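You operate a simulated robot arm through the tools that you are given. There is no shell and no other tool. Be economical: measure what you need, move in short steps, check, and stop when the job is done.

Carry out the task below with a simulated two-armed robot. There is one attempt and no reset: what you move stays moved.

## Task
On the top of the linen counter, fold the green tea towel in half, so that its two long edges meet.

It is judged by the outcome, as a careful person would: the job done as asked, and still so three seconds after it is handed in. It fails if anything else is knocked over, pushed out of place, dropped, spilled or broken. Flat cloth is picked up by pressing the open fingertips on it (5 to 10 N) and closing them slowly along it; thin cloth reads only 2 to 8 mm in the jaws.

## Robot
Two 6-joint arms with two-finger parallel grippers on one trunk, on a base that drives. Base frame: it is fixed to the floor where the robot stands at the start and does not move with it; the origin is under the middle of the robot, x ahead of it, y to its left, z up; the surface under the hand at the start is at about z = 82. Readings come in cm, rad, newtons and seconds.
The left shoulder is at the start at [28, 18.5, 98], the right one opposite. With the tool pointing down near the work surface each hand reaches from about 56 to 94 cm from the robot's upright axis, wherever it stands, measured 20 degrees to its own side. Places, roughly: top of the linen counter [60, 30, 80]. Payload 1.57 kg a hand.
The TCP of each hand is the grasp point between the finger pads, 3 cm short of the fingertips. In the tool frame z runs along the fingers and y along their closing line. The gripper opens to 8 cm. The fingers are 1.7 cm wide and 1.2 cm thick; the gripper's body (4 by 8.2 cm) begins 8 cm behind the TCP.
Orientation is that of the tool frame in the base frame, as a unit quaternion [x, y, z, w]. With the fingers straight down and closing along the base's y, the tool's x points along the base's -x, its y along +y and its z along -z.

## Interface
- The arms move only by the tool apply_moves. It takes "left_commands", "right_commands" or both (then of equal length, played together; a hand with none holds still); each is a list of rows, each a list of 7 numbers: the shift along the base's x, y, z in cm, then the turn, a rotation vector about the base's x, y, z in rad, then the gripper command, from -1 (shut) to 1 (fully open), values between in proportion. In form: [[x, y, z, wx, wy, wz, grip], ...]. A call has 1 to 12 rows; each row is the pose to reach, as a shift and turn from the pose commanded when the call began. Rows are played at 5 a second. More than 5 cm and 0.15 rad between two rows, or a gripper value outside its range, and nothing of the call is played. A pose out of reach is approached as far as the arm can. The call stops where the force on the tool passes 40 N (or 10 N more than at its start, if that is more) or the arm is blocked; 0.2 s more then pass. The fingers move at their own pace (about 15.3 cm/s each) and stop on an object; they squeeze with about 22 N. The grip force told is the motor's: it shows also when the fingers shut on nothing. Time passes only in rows, and 0.2 s behind the last, so rows that repeat a pose let the fingers close. It gives the time, the measured TCP pose, the force on the tool (base axes), the opening and the grip force at its end, in the units of the frame above (readings bear some noise), with the torque about the TCP (base axes, N m) and any sound that the robot's microphone picked up.
- Cameras (640 x 400 px; columns grow to the right, rows downward): "scene" is now at [24.23, -0.73, 142.42]; the picture's right is [-0.10, -1.00, 0.00], its down [-0.70, 0.07, -0.71] and it looks along [0.70, -0.07, -0.71] (base axes); focal length 250 px, centre (320, 200). "left" rides on the left gripper at [7.2, 0.7, -12.2] in its tool frame; the picture's right is [-0.09, 1.00, 0.00], its down [-0.84, -0.08, -0.54] and it looks along [-0.54, -0.05, 0.84] (tool axes); focal length 238 px, centre (320, 200). "right" rides on the right gripper at [7.2, -0.7, -12.2] in its tool frame; the picture's right is [0.09, 1.00, 0.00], its down [-0.84, 0.08, -0.54] and it looks along [-0.54, 0.05, 0.84] (tool axes); focal length 238 px, centre (320, 200). There is no depth. A picture from a camera that has moved, and an enlarged one, comes with that camera's place and axes in the base frame and with its lens.
- grab_frame(camera): a new picture of that camera. It takes no simulated time.
- slide_trunk(by): slides the trunk up (or, below 0, down) by that many cm; the arms and the scene camera ride with it, the base frame stays. It gives what a move gives, with no picture.
- base_move(legs): drives the robot by 1 to 6 legs, each [ahead, turn to the left] in cm and rad, along the robot's own axes; the way and the turn of a leg run together, so that a leg with both is an arc; at most 150 cm and 3.142 rad a leg. The arms and the cameras ride along, it lands a little off, and it stops where it bumps. It gives what a move gives.
- pan_tilt(pan, tilt): turns the head with the scene camera to pan (to the left, within 1.501 rad either way) and tilt (down, from -0.506 to 1.204), counted from straight ahead of the robot. It gives what a move gives.
- inspect(camera, box): a new picture of the part [left, top, right, bottom] of that camera's present view, enlarged. It takes no simulated time.
- job_done(): hands the job in; it is judged then, once.

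Go step by step. Nothing tells you exact positions but the pictures and the camera data: compare them with the known pose of the tool, close in by small moves and look again before you grip or let go. The budget is 120 turns and 108 pictures, counting those below and the enlarged ones. Unless the task says otherwise, let go and move clear before handing in, and close with one line.

The tools are called after "Emit:" as a command line: name --argument value ..., lists and objects as JSON in quotes. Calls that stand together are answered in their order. apply_moves: Moves the arms, as the interface text tells. Its arguments: {"type":"object","properties":{"left_commands":{"type":"array","items":{"type":"array","items":{"type":"number"}}},"right_commands":{"type":"array","items":{"type":"array","items":{"type":"number"}}}},"required":[]} The other tools are called the same way: slide_trunk (by) slides the trunk up or down; base_move (legs) drives the base; pan_tilt (pan, tilt) turns the head that bears the scene camera; grab_frame (camera) takes a picture; inspect (camera, box) takes an enlarged picture of a part of a camera's view; job_done () hands the job in.

At the start:

```text
time: 0.0
left_eef_pos: [51.44, 32.54, 105.43]
left_orientation: [0.0, 1.0, 0.0, 0.0]
left_ft_force: [-0.7, 0.0, 0.2]
left_moment: [-0.02, -0.01, 0.0]
left_grip_width: 8.0
left_grip_force: 0.0
right_eef_pos: [55.11, -22.93, 114.21]
right_orientation: [0.0, 1.0, 0.0, 0.0]
right_ft_force: [0.1, 0.8, -0.8]
right_moment: [0.04, -0.02, 0.02]
right_grip_width: 8.02
right_grip_force: 0.1
trunk travel left (down, up): [-67.5, 31.5]
robot x, y, heading: [-0.03, 0.04, 0.002]
head pan, tilt: [-0.096, 0.785]
```

scene: 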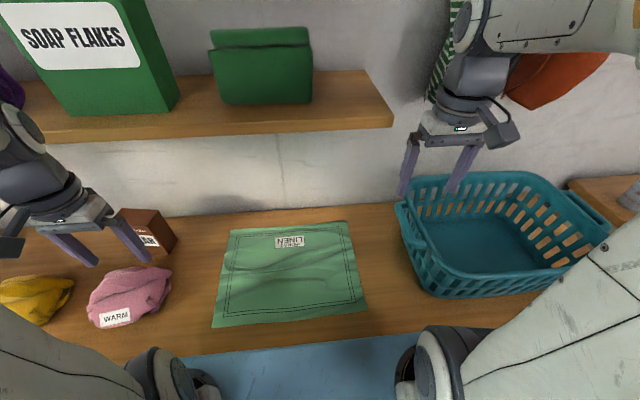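
right: 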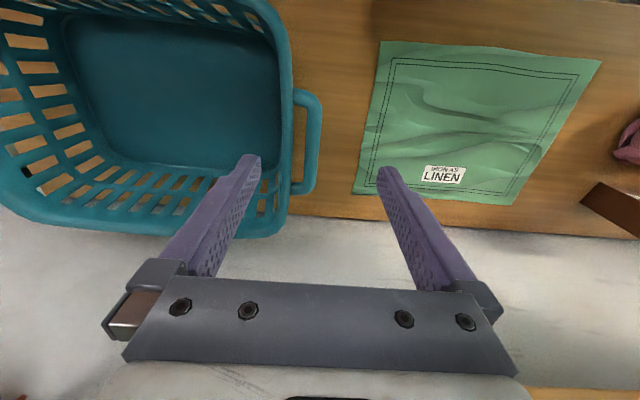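
left: 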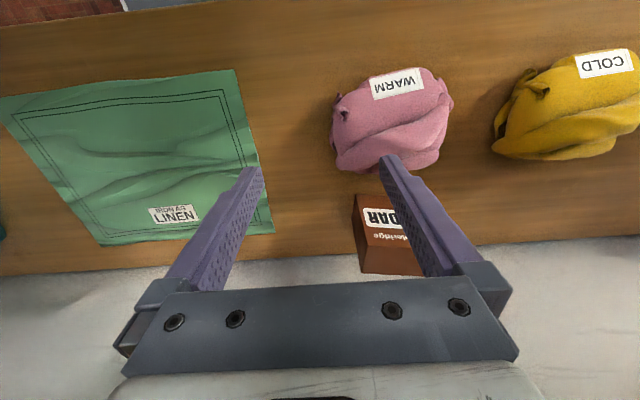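

The towel lies with corners at about NL (46, 21.8), NR (46.6, -14.4), FL (73.9, 21.4) and FR (73.8, -14.1). Its long edges run along y, and a shelf overhangs the far part at about z 119. The near edge is too close for the arms, so I'll back the base off about 12 cm.

Emit:
base_move --legs '[[-12, 0]]'

```text
time: 1.2
left_eef_pos: [39.33, 32.59, 105.37]
left_orientation: [0.0, 1.0, 0.0, 0.0]
left_ft_force: [0.8, -0.4, 0.7]
left_moment: [0.01, 0.01, -0.02]
left_grip_width: 8.02
left_grip_force: 0.1
right_eef_pos: [43.07, -22.72, 114.22]
right_orientation: [0.0, 1.0, 0.0, 0.001]
right_ft_force: [0.2, 0.2, -0.6]
right_moment: [-0.01, 0.02, -0.02]
right_grip_width: 8.01
right_grip_force: 0.0
trunk travel left (down, up): [-67.5, 31.5]
robot x, y, heading: [-12.12, 0.09, 0.005]
head pan, tilt: [-0.096, 0.785]
```

Base is now at x -12.1. I'll bring both hands above the near corners with the fingers part-closed to about 3 cm.

Emit:
apply_moves --left_commands '[[1.5, -3, -1, 0, 0, 0, 0.5], [3, -6, -2.5, 0, 0, 0, 0], [4.5, -9, -5, 0, 0, 0, -0.25], [6, -11.5, -8, 0, 0, 0, -0.25], [7.5, -13.2, -11, 0, 0, 0, -0.25], [8.2, -13.6, -13.4, 0, 0, 0, -0.25], [8.2, -13.6, -13.4, 0, 0, 0, -0.25]]' --right_commands '[[0.5, 4, -1, 0, 0, 0, 0.5], [1.5, 8, -3, 0, 0, 0, 0], [3, 10, -7, 0, 0, 0, -0.25], [4, 11.2, -11.5, 0, 0, 0, -0.25], [4.9, 11.2, -16, 0, 0, 0, -0.25], [4.9, 11.2, -20, 0, 0, 0, -0.25], [4.9, 11.2, -22.2, 0, 0, 0, -0.25]]'

Emit:
grab_frame --camera "left"

Emit:
grab_frame --camera "right"

Emit:
grab_frame --camera "scene"

```text
time: 2.8
left_eef_pos: [47.43, 19.25, 92.09]
left_orientation: [0.0, 1.0, 0.0, 0.0]
left_ft_force: [-0.4, 0.4, 0.3]
left_moment: [-0.03, 0.03, 0.02]
left_grip_width: 3.03
left_grip_force: 0.0
right_eef_pos: [47.74, -11.71, 92.06]
right_orientation: [-0.001, 1.0, 0.0, 0.0]
right_ft_force: [-0.7, 0.6, -0.1]
right_moment: [0.03, 0.02, 0.02]
right_grip_width: 3.03
right_grip_force: 0.1
trunk travel left (down, up): [-67.5, 31.5]
robot x, y, heading: [-11.96, 0.19, 0.004]
head pan, tilt: [-0.096, 0.785]
```

```text
104 pictures are left
camera left: at [40.25, 19.73, 104.14], right [0.09, 1.0, 0.0], down [0.84, -0.08, 0.54], along [0.54, -0.05, -0.84], focal length 238 px, centre (320, 200)
```

left: 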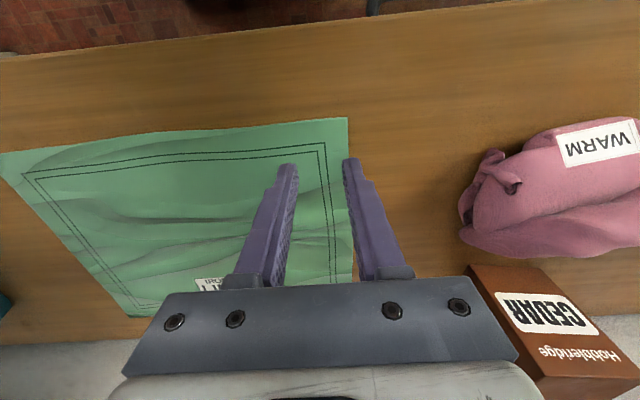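

```text
103 pictures are left
camera right: at [40.5, -12.32, 104.21], right [-0.09, 1.0, 0.0], down [0.84, 0.08, 0.54], along [0.54, 0.05, -0.84], focal length 238 px, centre (320, 200)
```

right: 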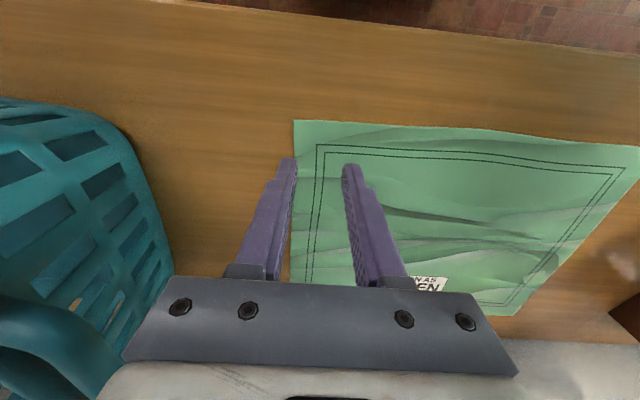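

```text
102 pictures are left
camera scene: at [12.0, -0.69, 142.42], right [-0.09, -1.0, 0.0], down [-0.7, 0.07, -0.71], along [0.7, -0.07, -0.71], focal length 250 px, centre (320, 200)
```

scene: 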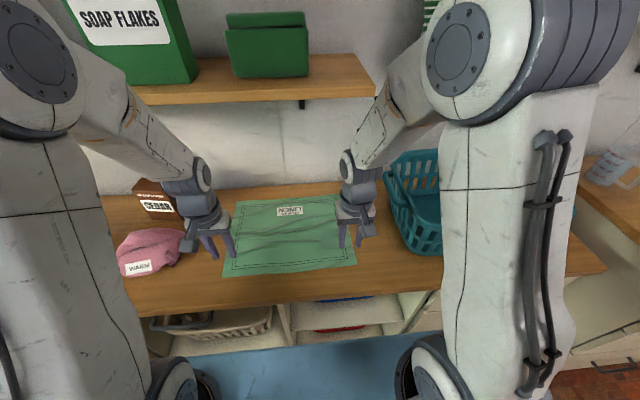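

Corner estimates hold: left (45.8, 21.7), right (46.3, -14.3). I'll shift both hands slightly inward and descend to just above the cloth.

Emit:
apply_moves --left_commands '[[-0.1, -1.3, -1, 0, 0, 0, -0.25], [-0.1, -1.3, -3.5, 0, 0, 0, -0.25], [-0.1, -1.3, -5.5, 0, 0, 0, -0.25], [-0.1, -1.3, -6.3, 0, 0, 0, -0.25]]' --right_commands '[[-0.1, 0.9, -1, 0, 0, 0, -0.25], [-0.1, 0.9, -3.5, 0, 0, 0, -0.25], [-0.1, 0.9, -5.5, 0, 0, 0, -0.25], [-0.1, 0.9, -6.3, 0, 0, 0, -0.25]]'

Emit:
grab_frame --camera "left"

Emit:
grab_frame --camera "right"

```text
time: 3.8
left_eef_pos: [47.31, 17.68, 85.7]
left_orientation: [-0.001, 1.0, -0.001, 0.0]
left_ft_force: [0.4, -0.5, 0.2]
left_moment: [0.01, 0.03, 0.01]
left_grip_width: 2.98
left_grip_force: 0.0
right_eef_pos: [47.72, -10.67, 85.74]
right_orientation: [0.0, 1.0, 0.001, 0.0]
right_ft_force: [0.4, 0.1, -0.2]
right_moment: [-0.01, -0.02, -0.02]
right_grip_width: 3.01
right_grip_force: 0.2
trunk travel left (down, up): [-67.5, 31.5]
robot x, y, heading: [-12.02, -0.34, 0.001]
head pan, tilt: [-0.096, 0.785]
```

```text
101 pictures are left
camera left: at [40.16, 18.31, 97.87], right [0.09, 1.0, 0.0], down [0.84, -0.08, 0.54], along [0.54, -0.05, -0.84], focal length 238 px, centre (320, 200)
```

left: 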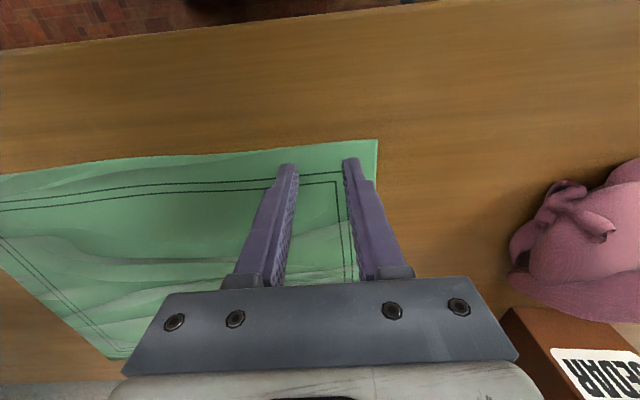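

```text
100 pictures are left
camera right: at [40.48, -11.29, 97.9], right [-0.09, 1.0, 0.0], down [0.84, 0.08, 0.54], along [0.54, 0.05, -0.84], focal length 238 px, centre (320, 200)
```

right: 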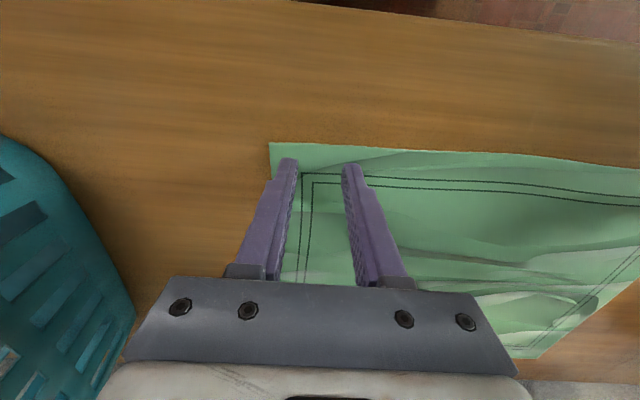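

Both are over the cloth inside the corners, with fingertips at about z 82.7. I'll lower in small steps, watching the force.

Emit:
apply_moves --left_commands '[[0, 0, -0.3, 0, 0, 0, -0.25], [0, 0, -0.6, 0, 0, 0, -0.25]]' --right_commands '[[0, 0, -0.3, 0, 0, 0, -0.25], [0, 0, -0.6, 0, 0, 0, -0.25]]'

```text
time: 4.4
left_eef_pos: [47.31, 17.62, 85.2]
left_orientation: [-0.001, 1.0, -0.001, 0.0]
left_ft_force: [1.2, 0.1, 0.8]
left_moment: [0.0, 0.0, 0.03]
left_grip_width: 3.02
left_grip_force: 0.1
right_eef_pos: [47.7, -10.58, 85.22]
right_orientation: [-0.001, 1.0, 0.0, 0.0]
right_ft_force: [-1.8, 0.9, 7.9]
right_moment: [-0.04, 0.1, -0.01]
right_grip_width: 2.99
right_grip_force: 0.0
trunk travel left (down, up): [-67.5, 31.5]
robot x, y, heading: [-12.33, -0.12, -0.004]
head pan, tilt: [-0.096, 0.785]
```

The right hand is pressing at 8 N; the left is just short of the cloth.

Emit:
apply_moves --left_commands '[[0, 0, -0.15, 0, 0, 0, -0.25], [0, 0, -0.15, 0, 0, 0, -0.25]]'

```text
time: 5.0
left_eef_pos: [47.26, 17.66, 85.19]
left_orientation: [-0.001, 1.0, 0.0, 0.002]
left_ft_force: [0.1, 1.1, 17.6]
left_moment: [0.06, 0.08, -0.02]
left_grip_width: 3.0
left_grip_force: 0.1
right_eef_pos: [47.83, -10.65, 85.08]
right_orientation: [-0.001, 1.0, 0.0, 0.001]
right_ft_force: [-0.6, 0.9, 5.0]
right_moment: [0.0, 0.04, 0.01]
right_grip_width: 3.0
right_grip_force: 0.1
trunk travel left (down, up): [-67.5, 31.5]
robot x, y, heading: [-12.58, 0.23, -0.0]
head pan, tilt: [-0.096, 0.785]
```

Left now presses a bit hard (17 N), so I'll ease it by 0.08 and right by nothing, then check.

Emit:
apply_moves --left_commands '[[0, 0, 0.08, 0, 0, 0, -0.25]]'

```text
time: 5.4
left_eef_pos: [47.28, 17.63, 85.22]
left_orientation: [-0.002, 1.0, 0.0, 0.002]
left_ft_force: [2.6, -1.9, 14.6]
left_moment: [-0.05, -0.02, -0.02]
left_grip_width: 3.02
left_grip_force: 0.0
right_eef_pos: [47.83, -10.73, 85.22]
right_orientation: [0.0, 1.0, 0.0, 0.001]
right_ft_force: [-0.8, 3.1, 9.9]
right_moment: [0.0, 0.08, -0.04]
right_grip_width: 2.98
right_grip_force: 0.1
trunk travel left (down, up): [-67.5, 31.5]
robot x, y, heading: [-12.1, -0.29, -0.003]
head pan, tilt: [-0.096, 0.785]
```

Left is still at about 14 N; I'll ease a little more, then close both slowly.

Emit:
apply_moves --left_commands '[[0, 0, 0.08, 0, 0, 0, -0.25], [0, 0, 0.08, 0, 0, 0, -0.35], [0, 0, 0.08, 0, 0, 0, -0.45], [0, 0, 0.08, 0, 0, 0, -0.55], [0, 0, 0.08, 0, 0, 0, -0.65], [0, 0, 0.08, 0, 0, 0, -0.75], [0, 0, 0.08, 0, 0, 0, -0.85], [0, 0, 0.08, 0, 0, 0, -0.93], [0, 0, 0.08, 0, 0, 0, -1], [0, 0, 0.08, 0, 0, 0, -1]]' --right_commands '[[0, 0, 0, 0, 0, 0, -0.25], [0, 0, 0, 0, 0, 0, -0.35], [0, 0, 0, 0, 0, 0, -0.45], [0, 0, 0, 0, 0, 0, -0.55], [0, 0, 0, 0, 0, 0, -0.65], [0, 0, 0, 0, 0, 0, -0.75], [0, 0, 0, 0, 0, 0, -0.85], [0, 0, 0, 0, 0, 0, -0.93], [0, 0, 0, 0, 0, 0, -1], [0, 0, 0, 0, 0, 0, -1]]'

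Emit:
grab_frame --camera "left"

Emit:
grab_frame --camera "right"

```text
time: 7.6
left_eef_pos: [47.24, 17.7, 85.19]
left_orientation: [-0.001, 1.0, -0.001, 0.0]
left_ft_force: [0.5, -11.7, 12.9]
left_moment: [-0.38, 0.04, 0.08]
left_grip_width: 0.24
left_grip_force: 22.0
right_eef_pos: [47.81, -10.63, 85.18]
right_orientation: [-0.001, 1.0, 0.0, 0.001]
right_ft_force: [-0.3, 11.1, 11.2]
right_moment: [0.31, 0.04, -0.14]
right_grip_width: 0.19
right_grip_force: 22.5
trunk travel left (down, up): [-67.5, 31.5]
robot x, y, heading: [-12.47, -0.0, 0.0]
head pan, tilt: [-0.096, 0.785]
```

```text
99 pictures are left
camera left: at [40.06, 18.28, 97.24], right [0.09, 1.0, 0.0], down [0.84, -0.08, 0.54], along [0.54, -0.05, -0.84], focal length 238 px, centre (320, 200)
```

left: 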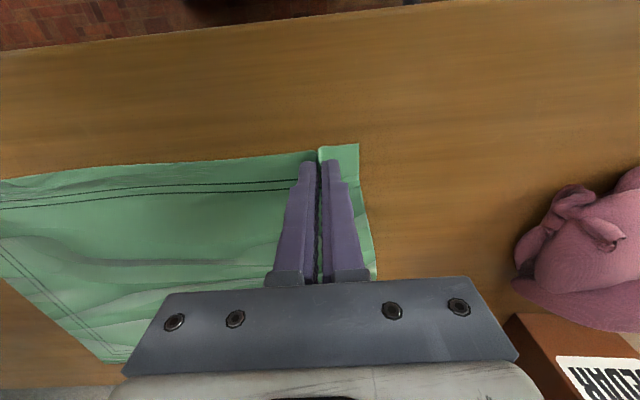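

```text
98 pictures are left
camera right: at [40.5, -11.29, 97.35], right [-0.09, 1.0, 0.0], down [0.84, 0.08, 0.54], along [0.54, 0.05, -0.84], focal length 238 px, centre (320, 200)
```

right: 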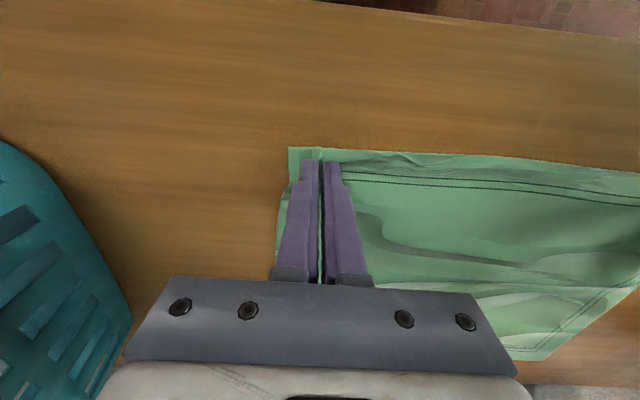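

Both grips hold (about 2 mm of cloth, 22 N). I'll now carry the near edge up an arc about the fold line at x = 60, tilting the fingers forward as I go so that the wrists stay clear of the shelf.

Emit:
apply_moves --left_commands '[[0.1, -0.3, 1.3, 0, 0, 0, -1], [0.17, -0.5, 2.67, 0, -0.05, 0, -1], [0.95, -0.6, 5.19, 0, -0.1, 0, -1], [2.3, -0.6, 7.45, 0, -0.15, 0, -1], [4.14, -0.6, 9.32, 0, -0.2, 0, -1], [6.39, -0.6, 10.72, 0, -0.25, 0, -1], [8.91, -0.6, 11.57, 0, -0.3, 0, -1], [11.57, -0.6, 11.82, 0, -0.35, 0, -1]]' --right_commands '[[0.1, 0.3, 1.3, 0, 0, 0, -1], [0.17, 0.5, 2.67, 0, -0.05, 0, -1], [0.95, 0.6, 5.19, 0, -0.1, 0, -1], [2.3, 0.6, 7.45, 0, -0.15, 0, -1], [4.14, 0.6, 9.32, 0, -0.2, 0, -1], [6.39, 0.6, 10.72, 0, -0.25, 0, -1], [8.91, 0.6, 11.57, 0, -0.3, 0, -1], [11.57, 0.6, 11.82, 0, -0.35, 0, -1]]'

Emit:
grab_frame --camera "scene"

Emit:
grab_frame --camera "left"

Emit:
grab_frame --camera "right"

```text
time: 9.4
left_eef_pos: [58.7, 17.3, 97.07]
left_orientation: [-0.002, 0.985, 0.001, 0.175]
left_ft_force: [-0.9, -0.7, 0.2]
left_moment: [0.01, 0.01, 0.0]
left_grip_width: 0.24
left_grip_force: 22.0
right_eef_pos: [59.44, -10.13, 96.96]
right_orientation: [-0.002, 0.985, 0.0, 0.174]
right_ft_force: [-0.3, 0.6, 0.9]
right_moment: [-0.01, -0.03, -0.02]
right_grip_width: 0.2
right_grip_force: 22.4
trunk travel left (down, up): [-67.5, 31.5]
robot x, y, heading: [-12.55, -0.24, -0.002]
head pan, tilt: [-0.096, 0.785]
```

```text
97 pictures are left
camera scene: at [11.96, -0.69, 142.43], right [-0.09, -1.0, 0.0], down [-0.7, 0.07, -0.71], along [0.7, -0.07, -0.71], focal length 250 px, centre (320, 200)
```

scene: 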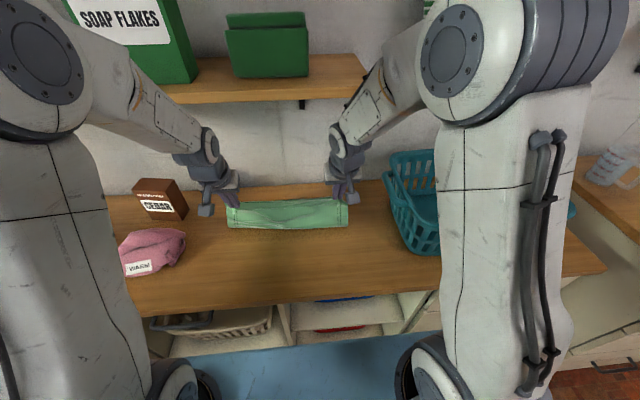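

```text
96 pictures are left
camera left: at [47.75, 17.95, 105.97], right [0.08, 1.0, 0.03], down [0.6, -0.08, 0.8], along [0.8, -0.05, -0.6], focal length 238 px, centre (320, 200)
```

left: 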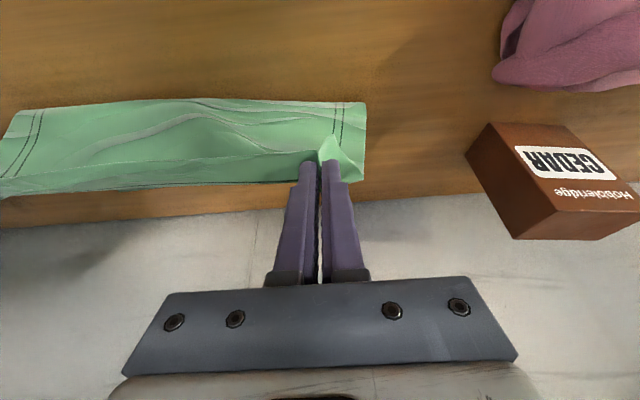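

```text
95 pictures are left
camera right: at [48.35, -10.68, 105.99], right [-0.09, 1.0, -0.03], down [0.6, 0.08, 0.8], along [0.8, 0.05, -0.6], focal length 238 px, centre (320, 200)
```

right: 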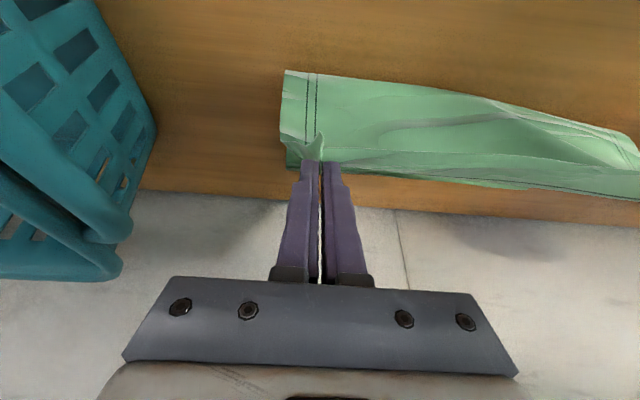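

Far edge is still in place and the towel is hanging nicely. Next is the second half of the arc, stopping just above the far edge.

Emit:
apply_moves --left_commands '[[2.66, 0, -0.36, 0, -0.05, 0, -1], [5.2, 0, -1.31, 0, -0.1, 0, -1], [7.45, 0, -2.81, 0, -0.15, 0, -1], [9.31, 0.2, -4.78, 0, -0.2, 0, -1], [10.69, 0.4, -7.13, 0, -0.25, 0, -1], [11.51, 0.6, -9.76, 0, -0.3, 0, -1]]' --right_commands '[[2.56, 0, -0.36, 0, -0.05, 0, -1], [5.0, 0, -1.31, 0, -0.1, 0, -1], [7.15, 0, -2.81, 0, -0.15, 0, -1], [8.91, -0.2, -4.78, 0, -0.2, 0, -1], [10.19, -0.4, -7.13, 0, -0.25, 0, -1], [11.01, -0.6, -9.76, 0, -0.3, 0, -1]]'

Emit:
grab_frame --camera "scene"

Emit:
grab_frame --camera "left"

Emit:
grab_frame --camera "right"

```text
time: 10.8
left_eef_pos: [68.52, 17.07, 89.89]
left_orientation: [0.003, 0.96, -0.015, 0.278]
left_ft_force: [0.4, -9.1, -1.3]
left_moment: [-0.26, -0.02, -0.11]
left_grip_width: 0.21
left_grip_force: 21.5
left hand out of reach, approached as far as the arm can: row 5, 6
right_eef_pos: [70.45, -11.12, 87.3]
right_orientation: [0.04, 0.948, 0.003, 0.315]
right_ft_force: [0.6, 10.1, 1.9]
right_moment: [0.14, 0.13, 0.11]
right_grip_width: 0.22
right_grip_force: 21.9
trunk travel left (down, up): [-67.5, 31.5]
robot x, y, heading: [-12.26, 0.48, 0.006]
head pan, tilt: [-0.096, 0.785]
```

```text
94 pictures are left
camera scene: at [11.99, -0.68, 142.42], right [-0.09, -1.0, 0.0], down [-0.7, 0.07, -0.71], along [0.7, -0.07, -0.71], focal length 250 px, centre (320, 200)
```

scene: 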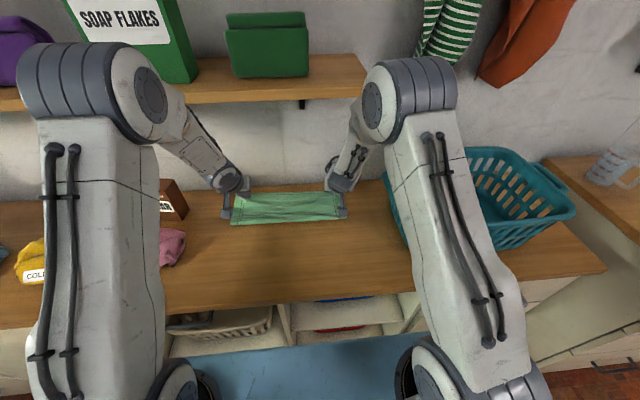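

```text
93 pictures are left
camera left: at [56.1, 17.9, 96.37], right [0.09, 1.0, 0.02], down [0.42, -0.06, 0.91], along [0.9, -0.07, -0.42], focal length 238 px, centre (320, 200)
```

left: 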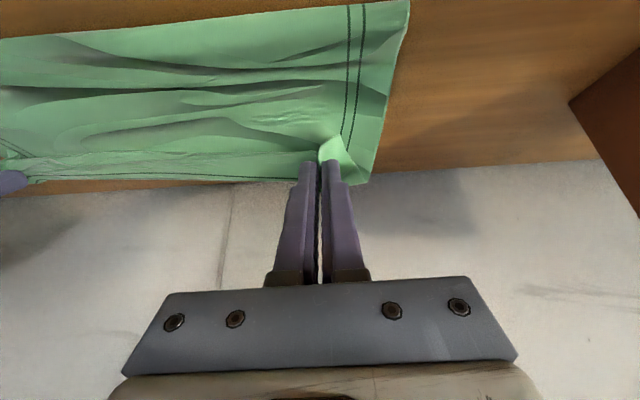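

```text
92 pictures are left
camera right: at [57.31, -10.98, 92.66], right [0.0, 1.0, -0.02], down [0.35, 0.02, 0.94], along [0.94, -0.01, -0.35], focal length 238 px, centre (320, 200)
```

right: 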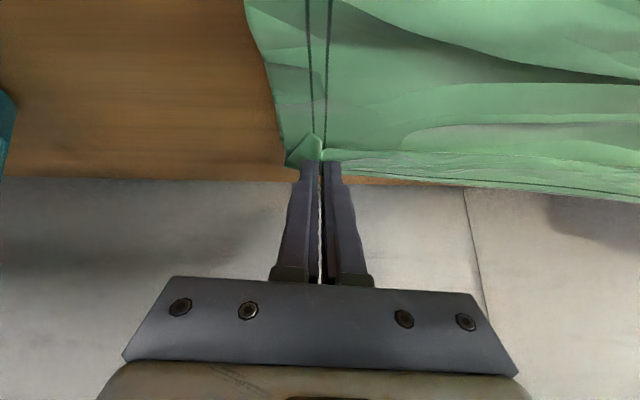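

The arms can't do that much forward tilt here; the left stopped about 2.7 cm high. I'll reduce the tilt to about 0.4 rad, which still clears the shelf, keep the tips in place and see how it reads.

Emit:
apply_moves --left_commands '[[0.2, -0.1, 0.7, 0, 0.08, 0, -1], [0.4, -0.2, 0.8, 0, 0.16, 0, -1], [0.65, -0.2, 0.8, 0, 0.25, 0, -1], [0.65, -0.2, 0.8, 0, 0.25, 0, -1]]' --right_commands '[[0.2, 0.1, 0.7, 0, 0.08, 0, -1], [0.4, 0.2, 0.8, 0, 0.16, 0, -1], [0.65, 0.2, 0.8, 0, 0.25, 0, -1], [0.65, 0.2, 0.8, 0, 0.25, 0, -1]]'

Emit:
grab_frame --camera "scene"

Emit:
grab_frame --camera "left"

Emit:
grab_frame --camera "right"

```text
time: 11.8
left_eef_pos: [69.33, 16.83, 90.97]
left_orientation: [0.0, 0.988, -0.014, 0.156]
left_ft_force: [-0.1, -1.7, 0.2]
left_moment: [-0.08, -0.02, 0.01]
left_grip_width: 0.22
left_grip_force: 21.5
left hand out of reach, approached as far as the arm can: row 1
right_eef_pos: [71.06, -10.54, 87.95]
right_orientation: [0.0, 0.98, -0.002, 0.197]
right_ft_force: [0.6, 1.9, 0.7]
right_moment: [0.03, -0.06, 0.01]
right_grip_width: 0.17
right_grip_force: 21.9
right hand out of reach, approached as far as the arm can: row 1, 2, 3
trunk travel left (down, up): [-67.5, 31.5]
robot x, y, heading: [-12.16, -0.33, 0.002]
head pan, tilt: [-0.096, 0.785]
```

```text
91 pictures are left
camera scene: at [12.0, -0.69, 142.42], right [-0.09, -1.0, 0.0], down [-0.7, 0.07, -0.71], along [0.7, -0.07, -0.71], focal length 250 px, centre (320, 200)
```

scene: 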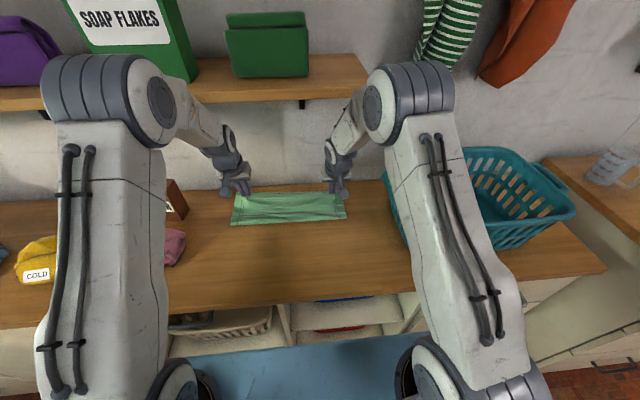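

```text
90 pictures are left
camera left: at [58.88, 17.76, 100.15], right [0.09, 1.0, 0.0], down [0.63, -0.06, 0.77], along [0.77, -0.07, -0.63], focal length 238 px, centre (320, 200)
```

left: 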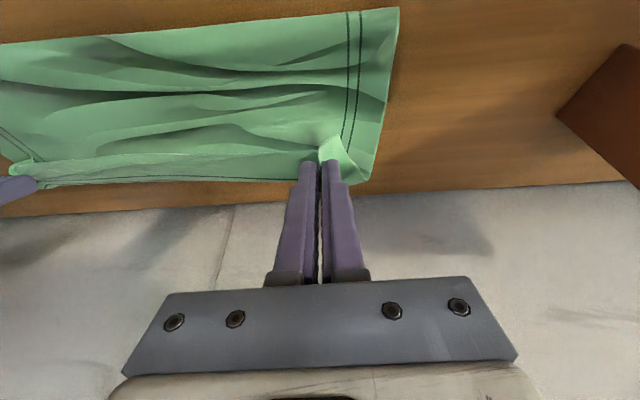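

```text
89 pictures are left
camera right: at [59.57, -11.16, 96.42], right [-0.09, 1.0, -0.04], down [0.56, 0.08, 0.82], along [0.82, 0.05, -0.57], focal length 238 px, centre (320, 200)
```

right: 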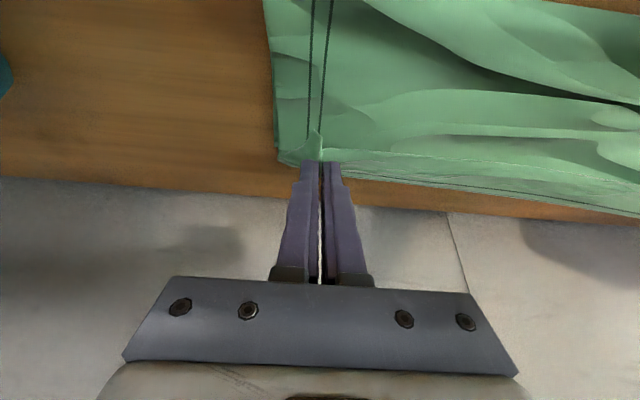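

Tilt change worked. I want to know where the lower layer's far edge is before laying down, so I'll zoom in.

Emit:
inspect --camera "scene" --box '[200, 140, 380, 250]'

Emit:
inspect --camera "left" --box '[0, 100, 320, 300]'

Emit:
inspect --camera "right" --box '[220, 60, 540, 260]'

```text
3.56 times, centred on (290, 195) of scene
camera zoom: at [12.0, -0.69, 142.42], right [-0.09, -1.0, 0.0], down [-0.7, 0.07, -0.71], along [0.7, -0.07, -0.71], focal length 890 px, centre (427, 218)
```

zoom: 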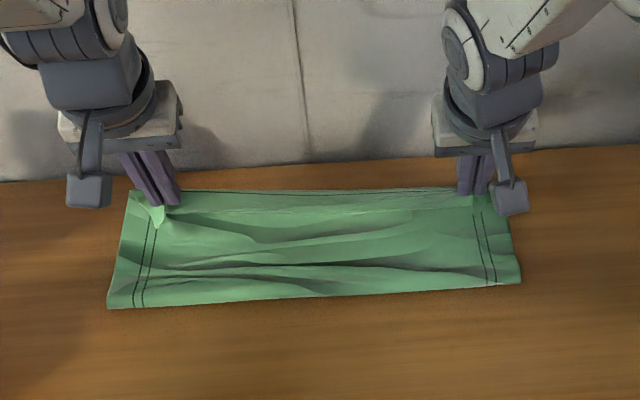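

```text
2.00 times, centred on (160, 200) of left
camera zoom: at [58.88, 17.76, 100.15], right [0.09, 1.0, 0.0], down [0.63, -0.06, 0.77], along [0.77, -0.07, -0.63], focal length 477 px, centre (640, 200)
```

zoom: 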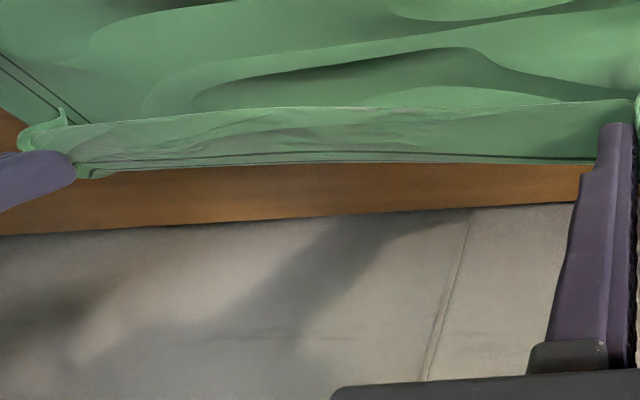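

```text
2.00 times, centred on (380, 160) of right
camera zoom: at [59.57, -11.16, 96.42], right [-0.09, 1.0, -0.04], down [0.56, 0.08, 0.82], along [0.82, 0.05, -0.57], focal length 477 px, centre (200, 280)
```

zoom: 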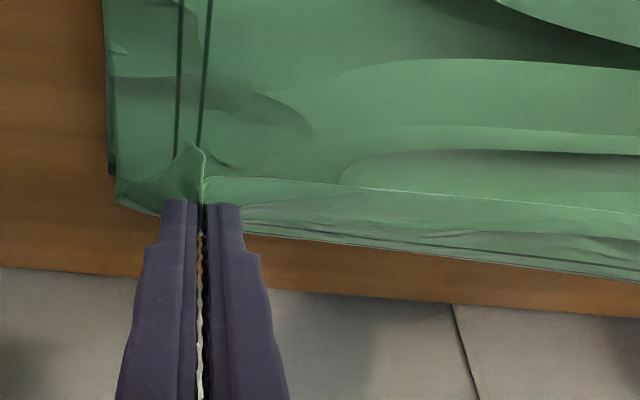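

The zoom shows the lower layer has slid about 3 cm away, far edge now at x ≈ 77.5 (left) to 75.7 (right), with the fold at x ≈ 63, which is consistent with half. So the flap must go to those positions; I'll move there, still slightly above.

Emit:
apply_moves --left_commands '[[1.5, 0, -0.5, 0, 0, 0, -1], [3, 0, -1.2, 0, 0, 0, -1], [4.5, 0, -2.2, 0, 0, 0, -1], [5.5, 0, -3.2, 0, 0, 0, -1]]' --right_commands '[[0.5, 0, -0.2, 0, 0, 0, -1], [1, 0, -0.4, 0, 0, 0, -1], [1.4, 0, -0.6, 0, 0, 0, -1], [1.8, 0, -0.8, 0, 0, 0, -1]]'

Emit:
inspect --camera "scene" --box '[200, 140, 380, 250]'

Emit:
grab_frame --camera "left"

Emit:
grab_frame --camera "right"

```text
time: 12.8
left_eef_pos: [74.94, 16.48, 87.58]
left_orientation: [0.001, 0.988, -0.014, 0.156]
left_ft_force: [0.8, -1.0, -0.7]
left_moment: [0.04, 0.01, -0.02]
left_grip_width: 0.19
left_grip_force: 21.8
right_eef_pos: [72.76, -10.51, 87.24]
right_orientation: [-0.001, 0.98, 0.0, 0.199]
right_ft_force: [-0.8, -0.2, -0.6]
right_moment: [0.0, 0.03, -0.03]
right_grip_width: 0.19
right_grip_force: 21.9
trunk travel left (down, up): [-67.5, 31.5]
robot x, y, heading: [-12.14, 0.04, 0.001]
head pan, tilt: [-0.096, 0.785]
```

```text
3.56 times, centred on (290, 195) of scene
camera zoom: at [11.98, -0.69, 142.42], right [-0.09, -1.0, 0.0], down [-0.7, 0.07, -0.71], along [0.7, -0.07, -0.71], focal length 890 px, centre (427, 218)
```

zoom: 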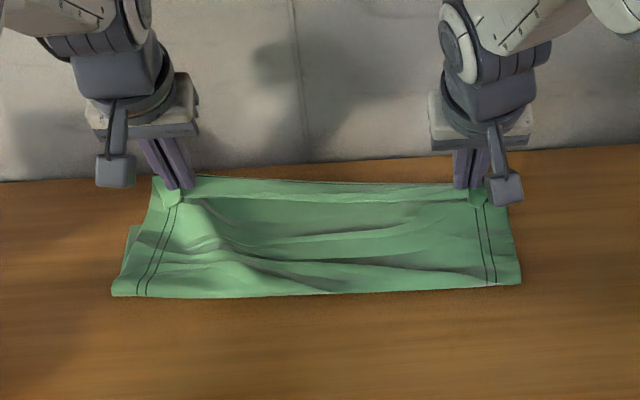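

```text
84 pictures are left
camera left: at [64.45, 17.64, 96.85], right [0.09, 1.0, 0.0], down [0.63, -0.06, 0.78], along [0.77, -0.07, -0.63], focal length 238 px, centre (320, 200)
```

left: 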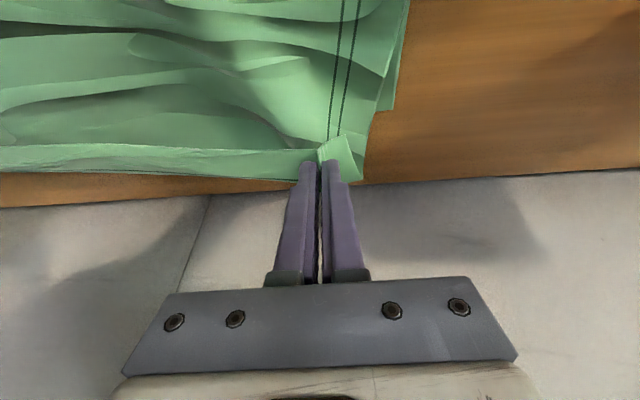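

```text
83 pictures are left
camera right: at [61.3, -11.08, 95.67], right [-0.09, 1.0, -0.04], down [0.56, 0.08, 0.82], along [0.82, 0.05, -0.56], focal length 238 px, centre (320, 200)
```

right: 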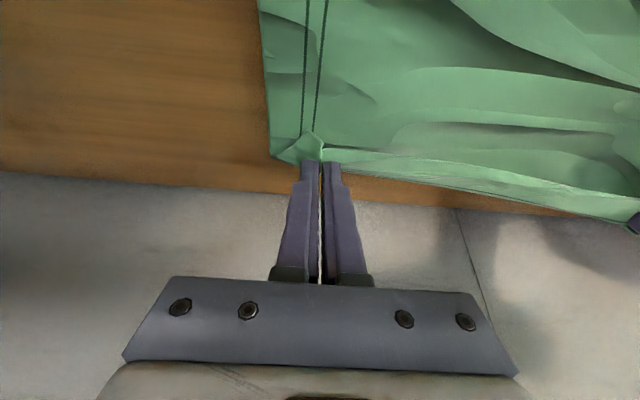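

The lower layer's left corner now shows at about x = 73, so my last reading of the far edge may have been the flap's own hem. I'll look closer before committing.

Emit:
inspect --camera "left" --box '[280, 0, 480, 200]'

Emit:
inspect --camera "scene" --box '[220, 175, 300, 230]'

Emit:
inspect --camera "scene" --box '[290, 175, 370, 230]'

```text
2.00 times, centred on (380, 100) of left
camera zoom: at [64.45, 17.64, 96.85], right [0.09, 1.0, 0.0], down [0.63, -0.06, 0.78], along [0.77, -0.07, -0.63], focal length 477 px, centre (200, 400)
```

zoom: 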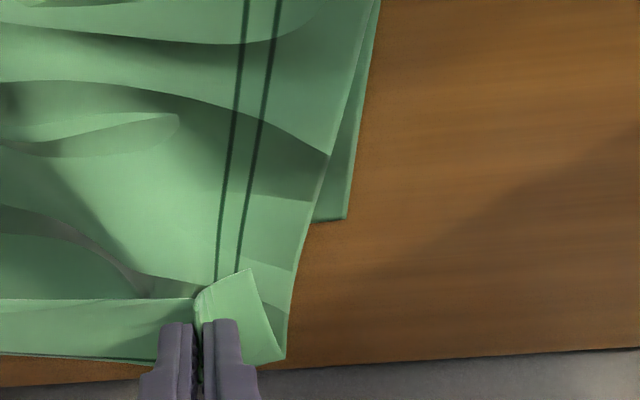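

```text
7.27 times, centred on (260, 202) of scene
camera zoom: at [11.98, -0.69, 142.42], right [-0.09, -1.0, 0.0], down [-0.7, 0.07, -0.71], along [0.7, -0.07, -0.71], focal length 1820 px, centre (756, 182)
```

zoom: 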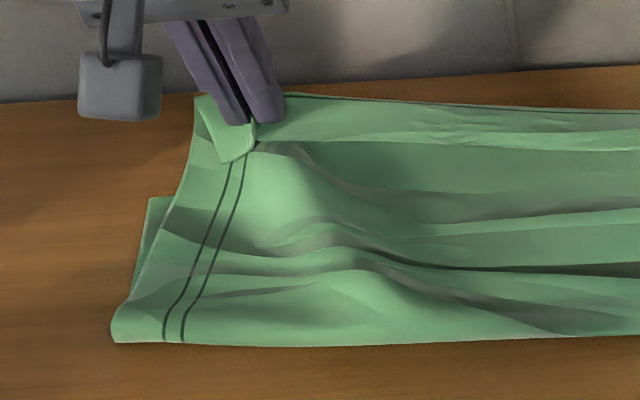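

```text
7.27 times, centred on (330, 202) of scene
camera zoom: at [11.98, -0.69, 142.42], right [-0.09, -1.0, 0.0], down [-0.7, 0.07, -0.71], along [0.7, -0.07, -0.71], focal length 1820 px, centre (247, 182)
```

zoom: 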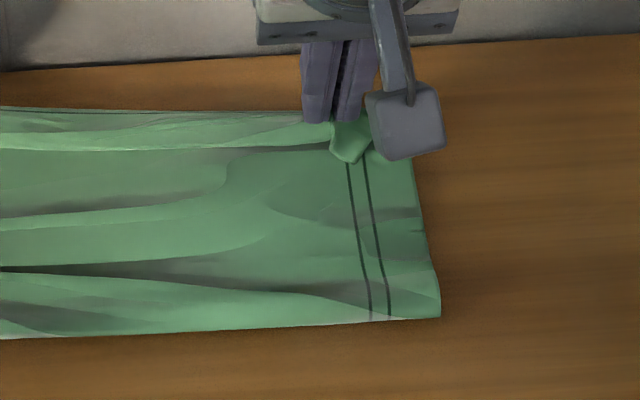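

The hem strip beyond the grip is folded back on itself, because the fingers haven't turned over enough, and the fold line has crept to x ≈ 64. I'll unfold back to the start and regrasp with the fingers pre-tilted toward me, so that the hem lands properly.

Emit:
apply_moves --left_commands '[[-1.1, 0, 2, 0, 0.03, 0, -1], [-2.8, 0, 4.5, 0, 0.06, 0, -1], [-5.5, 0.2, 6.5, 0, 0.1, 0, -1], [-8.3, 0.3, 7.5, 0, 0.13, 0, -1], [-11.6, 0.4, 7.8, 0, 0.16, 0, -1], [-15, 0.5, 7.5, 0, 0.2, 0, -1], [-18.3, 0.6, 6.8, 0, 0.24, 0, -1], [-21.3, 0.7, 5.6, 0, 0.27, 0, -1], [-23.8, 0.8, 4, 0, 0.3, 0, -1], [-25.8, 0.9, 2, 0, 0.313, 0, -1], [-27.1, 1.0, 0, 0, 0.313, 0, -1], [-27.7, 1.0, -1.7, 0, 0.313, 0, -1]]' --right_commands '[[-1, 0, 2, 0, 0.03, 0, -1], [-2.5, 0, 4.5, 0, 0.07, 0, -1], [-5, 0, 6.5, 0, 0.12, 0, -1], [-7.5, 0, 7.5, 0, 0.16, 0, -1], [-10.5, 0, 7.8, 0, 0.2, 0, -1], [-13.5, 0, 7.5, 0, 0.25, 0, -1], [-16.5, 0, 6.8, 0, 0.3, 0, -1], [-19.25, 0, 5.6, 0, 0.34, 0, -1], [-21.5, 0, 4, 0, 0.38, 0, -1], [-23.25, 0, 2, 0, 0.4, 0, -1], [-24.5, 0, 0, 0, 0.4, 0, -1], [-25, 0, -1.4, 0, 0.4, 0, -1]]'

Emit:
grab_frame --camera "scene"

Emit:
grab_frame --camera "left"

Emit:
grab_frame --camera "right"

```text
time: 15.4
left_eef_pos: [47.44, 17.64, 85.79]
left_orientation: [-0.001, 1.0, -0.014, 0.001]
left_ft_force: [0.1, -5.9, 0.0]
left_moment: [-0.18, -0.01, 0.03]
left_grip_width: 0.23
left_grip_force: 22.0
right_eef_pos: [47.83, -10.46, 85.67]
right_orientation: [-0.001, 1.0, 0.0, 0.0]
right_ft_force: [0.0, 6.5, 0.2]
right_moment: [0.22, 0.01, -0.07]
right_grip_width: 0.2
right_grip_force: 21.9
trunk travel left (down, up): [-67.5, 31.5]
robot x, y, heading: [-12.21, 0.2, 0.001]
head pan, tilt: [-0.096, 0.785]
```

```text
79 pictures are left
camera scene: at [11.97, -0.7, 142.43], right [-0.09, -1.0, 0.0], down [-0.7, 0.07, -0.71], along [0.7, -0.07, -0.71], focal length 250 px, centre (320, 200)
```

scene: 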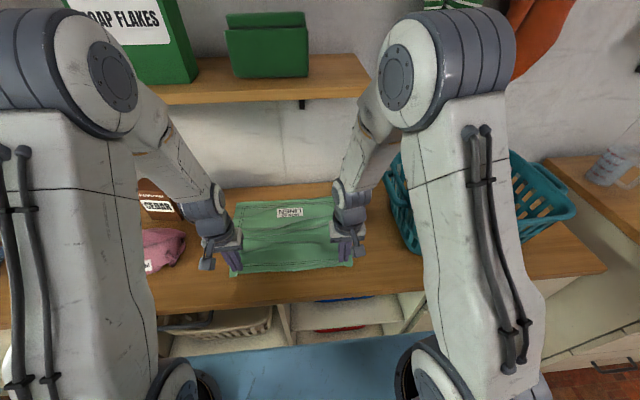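

```text
78 pictures are left
camera left: at [40.25, 18.57, 97.92], right [0.09, 1.0, -0.03], down [0.84, -0.06, 0.55], along [0.54, -0.07, -0.84], focal length 238 px, centre (320, 200)
```

left: 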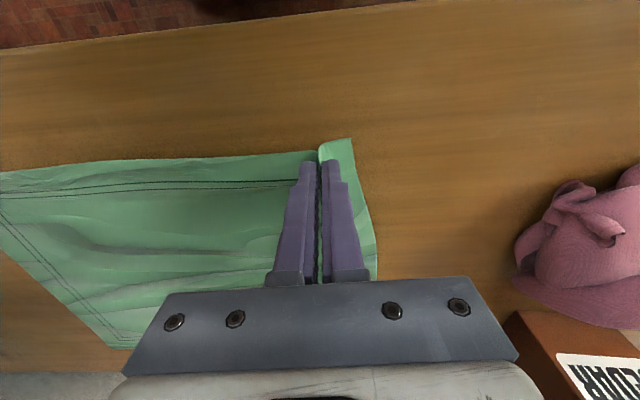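

```text
77 pictures are left
camera right: at [40.43, -11.09, 97.84], right [-0.09, 1.0, 0.0], down [0.84, 0.08, 0.54], along [0.54, 0.05, -0.84], focal length 238 px, centre (320, 200)
```

right: 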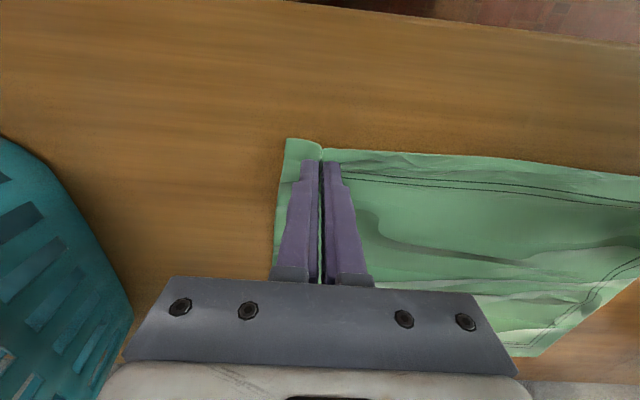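

The towel is back in place, nearly as it was. I'll open, lift and tilt both hands so the fingers point toward me by 0.6 rad.

Emit:
apply_moves --left_commands '[[0, 0, 0, 0, 0, 0, -0.6], [0, 0, 0, 0, 0, 0, -0.25], [0, 0, 1.5, 0, 0, 0, -0.25], [0.2, 0, 3.5, 0, 0.12, 0, -0.25], [0.5, 0, 4, 0, 0.24, 0, -0.25], [0.8, 0, 4, 0, 0.36, 0, -0.25], [0.9, 0, 4, 0, 0.48, 0, -0.25], [0.9, 0, 4, 0, 0.6, 0, -0.25], [0.9, 0, 4, 0, 0.6, 0, -0.25]]' --right_commands '[[0, 0, 0, 0, 0, 0, -0.6], [0, 0, 0, 0, 0, 0, -0.25], [0, 0, 1.5, 0, 0, 0, -0.25], [0.2, 0, 3.5, 0, 0.12, 0, -0.25], [0.5, 0, 4, 0, 0.24, 0, -0.25], [0.8, 0, 4, 0, 0.36, 0, -0.25], [0.9, 0, 4, 0, 0.48, 0, -0.25], [0.9, 0, 4, 0, 0.6, 0, -0.25], [0.9, 0, 4, 0, 0.6, 0, -0.25]]'

Emit:
grab_frame --camera "scene"

Emit:
grab_frame --camera "left"

Emit:
grab_frame --camera "right"

```text
time: 17.4
left_eef_pos: [48.27, 17.6, 89.81]
left_orientation: [-0.005, 0.955, -0.014, -0.296]
left_ft_force: [-0.5, -0.6, -0.6]
left_moment: [0.01, 0.04, 0.03]
left_grip_width: 3.01
left_grip_force: 0.0
right_eef_pos: [48.6, -10.54, 89.73]
right_orientation: [-0.001, 0.955, 0.001, -0.297]
right_ft_force: [-0.4, 0.9, -0.3]
right_moment: [0.0, 0.02, 0.0]
right_grip_width: 3.0
right_grip_force: 0.0
trunk travel left (down, up): [-67.5, 31.5]
robot x, y, heading: [-12.21, 0.08, -0.0]
head pan, tilt: [-0.096, 0.785]
```

```text
76 pictures are left
camera scene: at [12.02, -0.69, 142.42], right [-0.09, -1.0, 0.0], down [-0.7, 0.07, -0.71], along [0.7, -0.07, -0.71], focal length 250 px, centre (320, 200)
```

scene: 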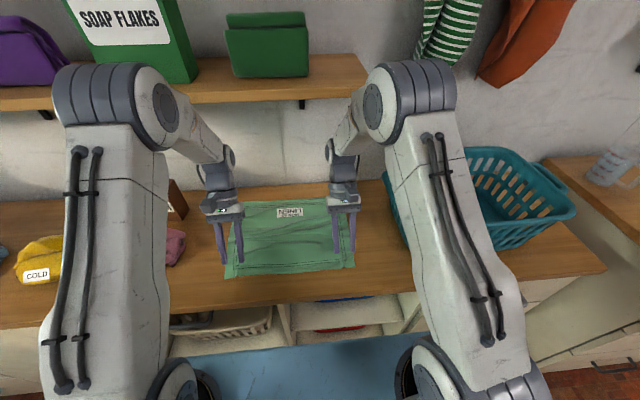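

```text
75 pictures are left
camera left: at [49.18, 18.54, 103.92], right [0.06, 1.0, -0.07], down [1.0, -0.06, -0.02], along [-0.03, -0.07, -1.0], focal length 238 px, centre (320, 200)
```

left: 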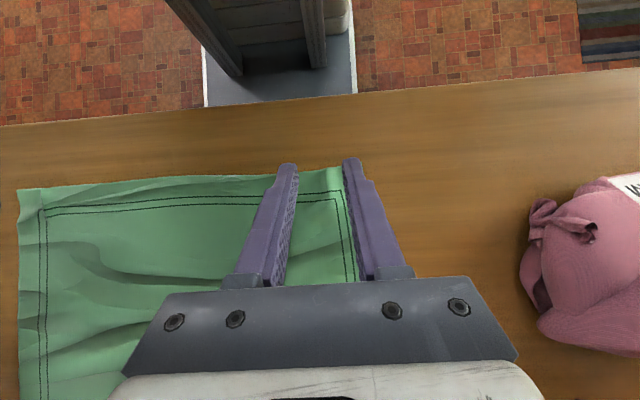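

```text
74 pictures are left
camera right: at [49.58, -11.1, 103.91], right [-0.08, 1.0, 0.05], down [1.0, 0.08, -0.03], along [-0.03, 0.05, -1.0], focal length 238 px, centre (320, 200)
```

right: 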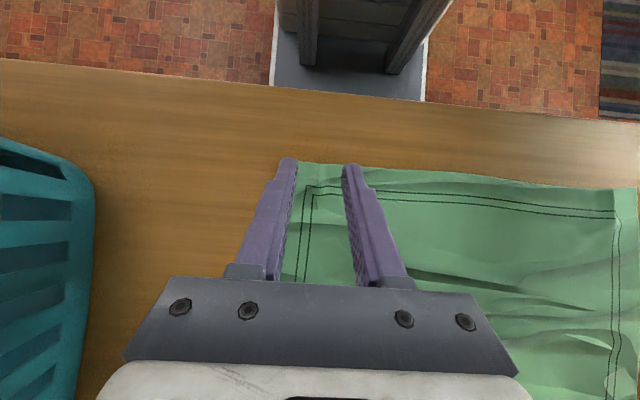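

The negative tilt works. Near edge is at x ≈ 45.5. I'll add 0.2 rad, shift a little inward and come down to just above the cloth.

Emit:
apply_moves --left_commands '[[-0.1, -0.3, -1, 0, 0.1, 0, -0.25], [-0.3, -0.7, -2.5, 0, 0.2, 0, -0.25], [-0.3, -0.7, -3.8, 0, 0.2, 0, -0.25]]' --right_commands '[[-0.3, 0.4, -1, 0, 0.1, 0, -0.25], [-0.6, 0.85, -2.5, 0, 0.2, 0, -0.25], [-0.6, 0.85, -3.7, 0, 0.2, 0, -0.25]]'

Emit:
grab_frame --camera "left"

Emit:
grab_frame --camera "right"

```text
time: 18.2
left_eef_pos: [47.93, 16.86, 86.19]
left_orientation: [-0.007, 0.921, -0.013, -0.389]
left_ft_force: [-0.2, 0.3, -0.4]
left_moment: [-0.01, 0.02, 0.0]
left_grip_width: 3.01
left_grip_force: 0.1
right_eef_pos: [48.1, -9.57, 86.12]
right_orientation: [-0.001, 0.921, 0.0, -0.39]
right_ft_force: [0.6, 0.2, -0.8]
right_moment: [-0.01, 0.03, 0.02]
right_grip_width: 3.02
right_grip_force: 0.1
trunk travel left (down, up): [-67.5, 31.5]
robot x, y, heading: [-12.18, 0.18, 0.001]
head pan, tilt: [-0.096, 0.785]
```

```text
73 pictures are left
camera left: at [51.65, 17.81, 99.68], right [0.04, 1.0, -0.08], down [0.97, -0.06, -0.22], along [-0.23, -0.07, -0.97], focal length 238 px, centre (320, 200)
```

left: 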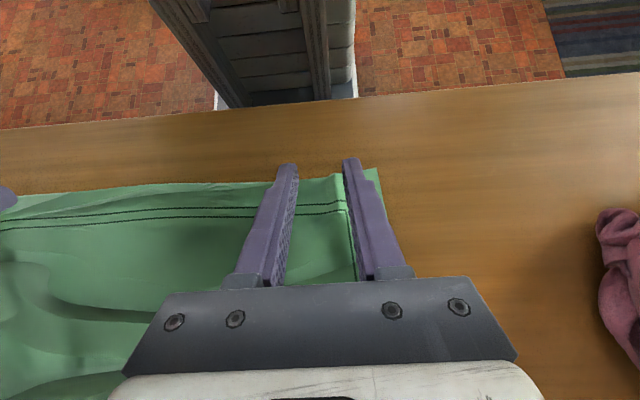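

```text
72 pictures are left
camera right: at [51.74, -10.23, 99.74], right [-0.07, 1.0, 0.07], down [0.97, 0.08, -0.22], along [-0.23, 0.05, -0.97], focal length 238 px, centre (320, 200)
```

right: 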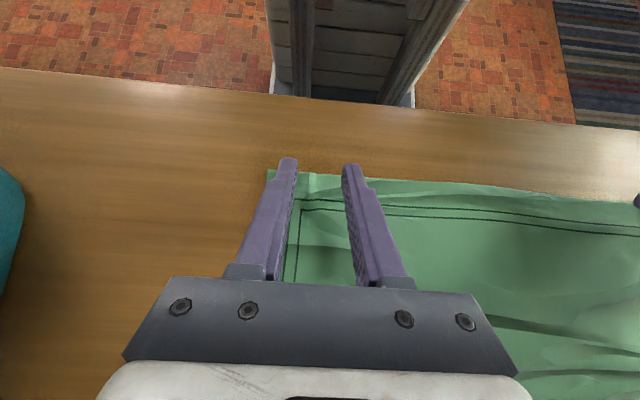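

Corners are at (45.2, 21.1) and (45.5, -13.5), with tips about 1 cm inside. I'll press down in small steps.

Emit:
apply_moves --left_commands '[[-0.2, 0, -0.6, 0, 0, 0, -0.25], [-0.3, 0, -1.0, 0, 0, 0, -0.25], [-0.3, 0, -1.15, 0, 0, 0, -0.25]]' --right_commands '[[-0.2, 0, -0.6, 0, 0, 0, -0.25], [-0.3, 0, -1.0, 0, 0, 0, -0.25], [-0.3, 0, -1.1, 0, 0, 0, -0.25]]'

```text
time: 19.0
left_eef_pos: [47.54, 16.97, 84.88]
left_orientation: [-0.007, 0.921, -0.013, -0.389]
left_ft_force: [0.4, -0.5, 0.4]
left_moment: [0.03, 0.01, -0.02]
left_grip_width: 3.0
left_grip_force: 0.1
right_eef_pos: [47.7, -9.72, 84.87]
right_orientation: [-0.001, 0.921, 0.0, -0.39]
right_ft_force: [0.3, -0.4, 1.4]
right_moment: [-0.03, 0.02, 0.03]
right_grip_width: 3.01
right_grip_force: 0.1
trunk travel left (down, up): [-67.5, 31.5]
robot x, y, heading: [-12.34, 0.1, 0.005]
head pan, tilt: [-0.096, 0.785]
```

No contact yet; a bit lower.

Emit:
apply_moves --left_commands '[[0, 0, -0.12, 0, 0, 0, -0.25], [0, 0, -0.12, 0, 0, 0, -0.25]]' --right_commands '[[0, 0, -0.12, 0, 0, 0, -0.25], [0, 0, -0.12, 0, 0, 0, -0.25]]'

```text
time: 19.6
left_eef_pos: [47.57, 16.84, 84.78]
left_orientation: [-0.007, 0.921, -0.013, -0.389]
left_ft_force: [0.9, -0.6, 5.7]
left_moment: [0.05, 0.07, 0.01]
left_grip_width: 2.99
left_grip_force: 0.0
right_eef_pos: [47.82, -9.66, 84.89]
right_orientation: [-0.002, 0.921, 0.0, -0.39]
right_ft_force: [-0.4, 0.6, 3.0]
right_moment: [0.04, 0.07, -0.01]
right_grip_width: 2.98
right_grip_force: 0.1
trunk travel left (down, up): [-67.5, 31.5]
robot x, y, heading: [-12.29, 0.07, 0.004]
head pan, tilt: [-0.096, 0.785]
```

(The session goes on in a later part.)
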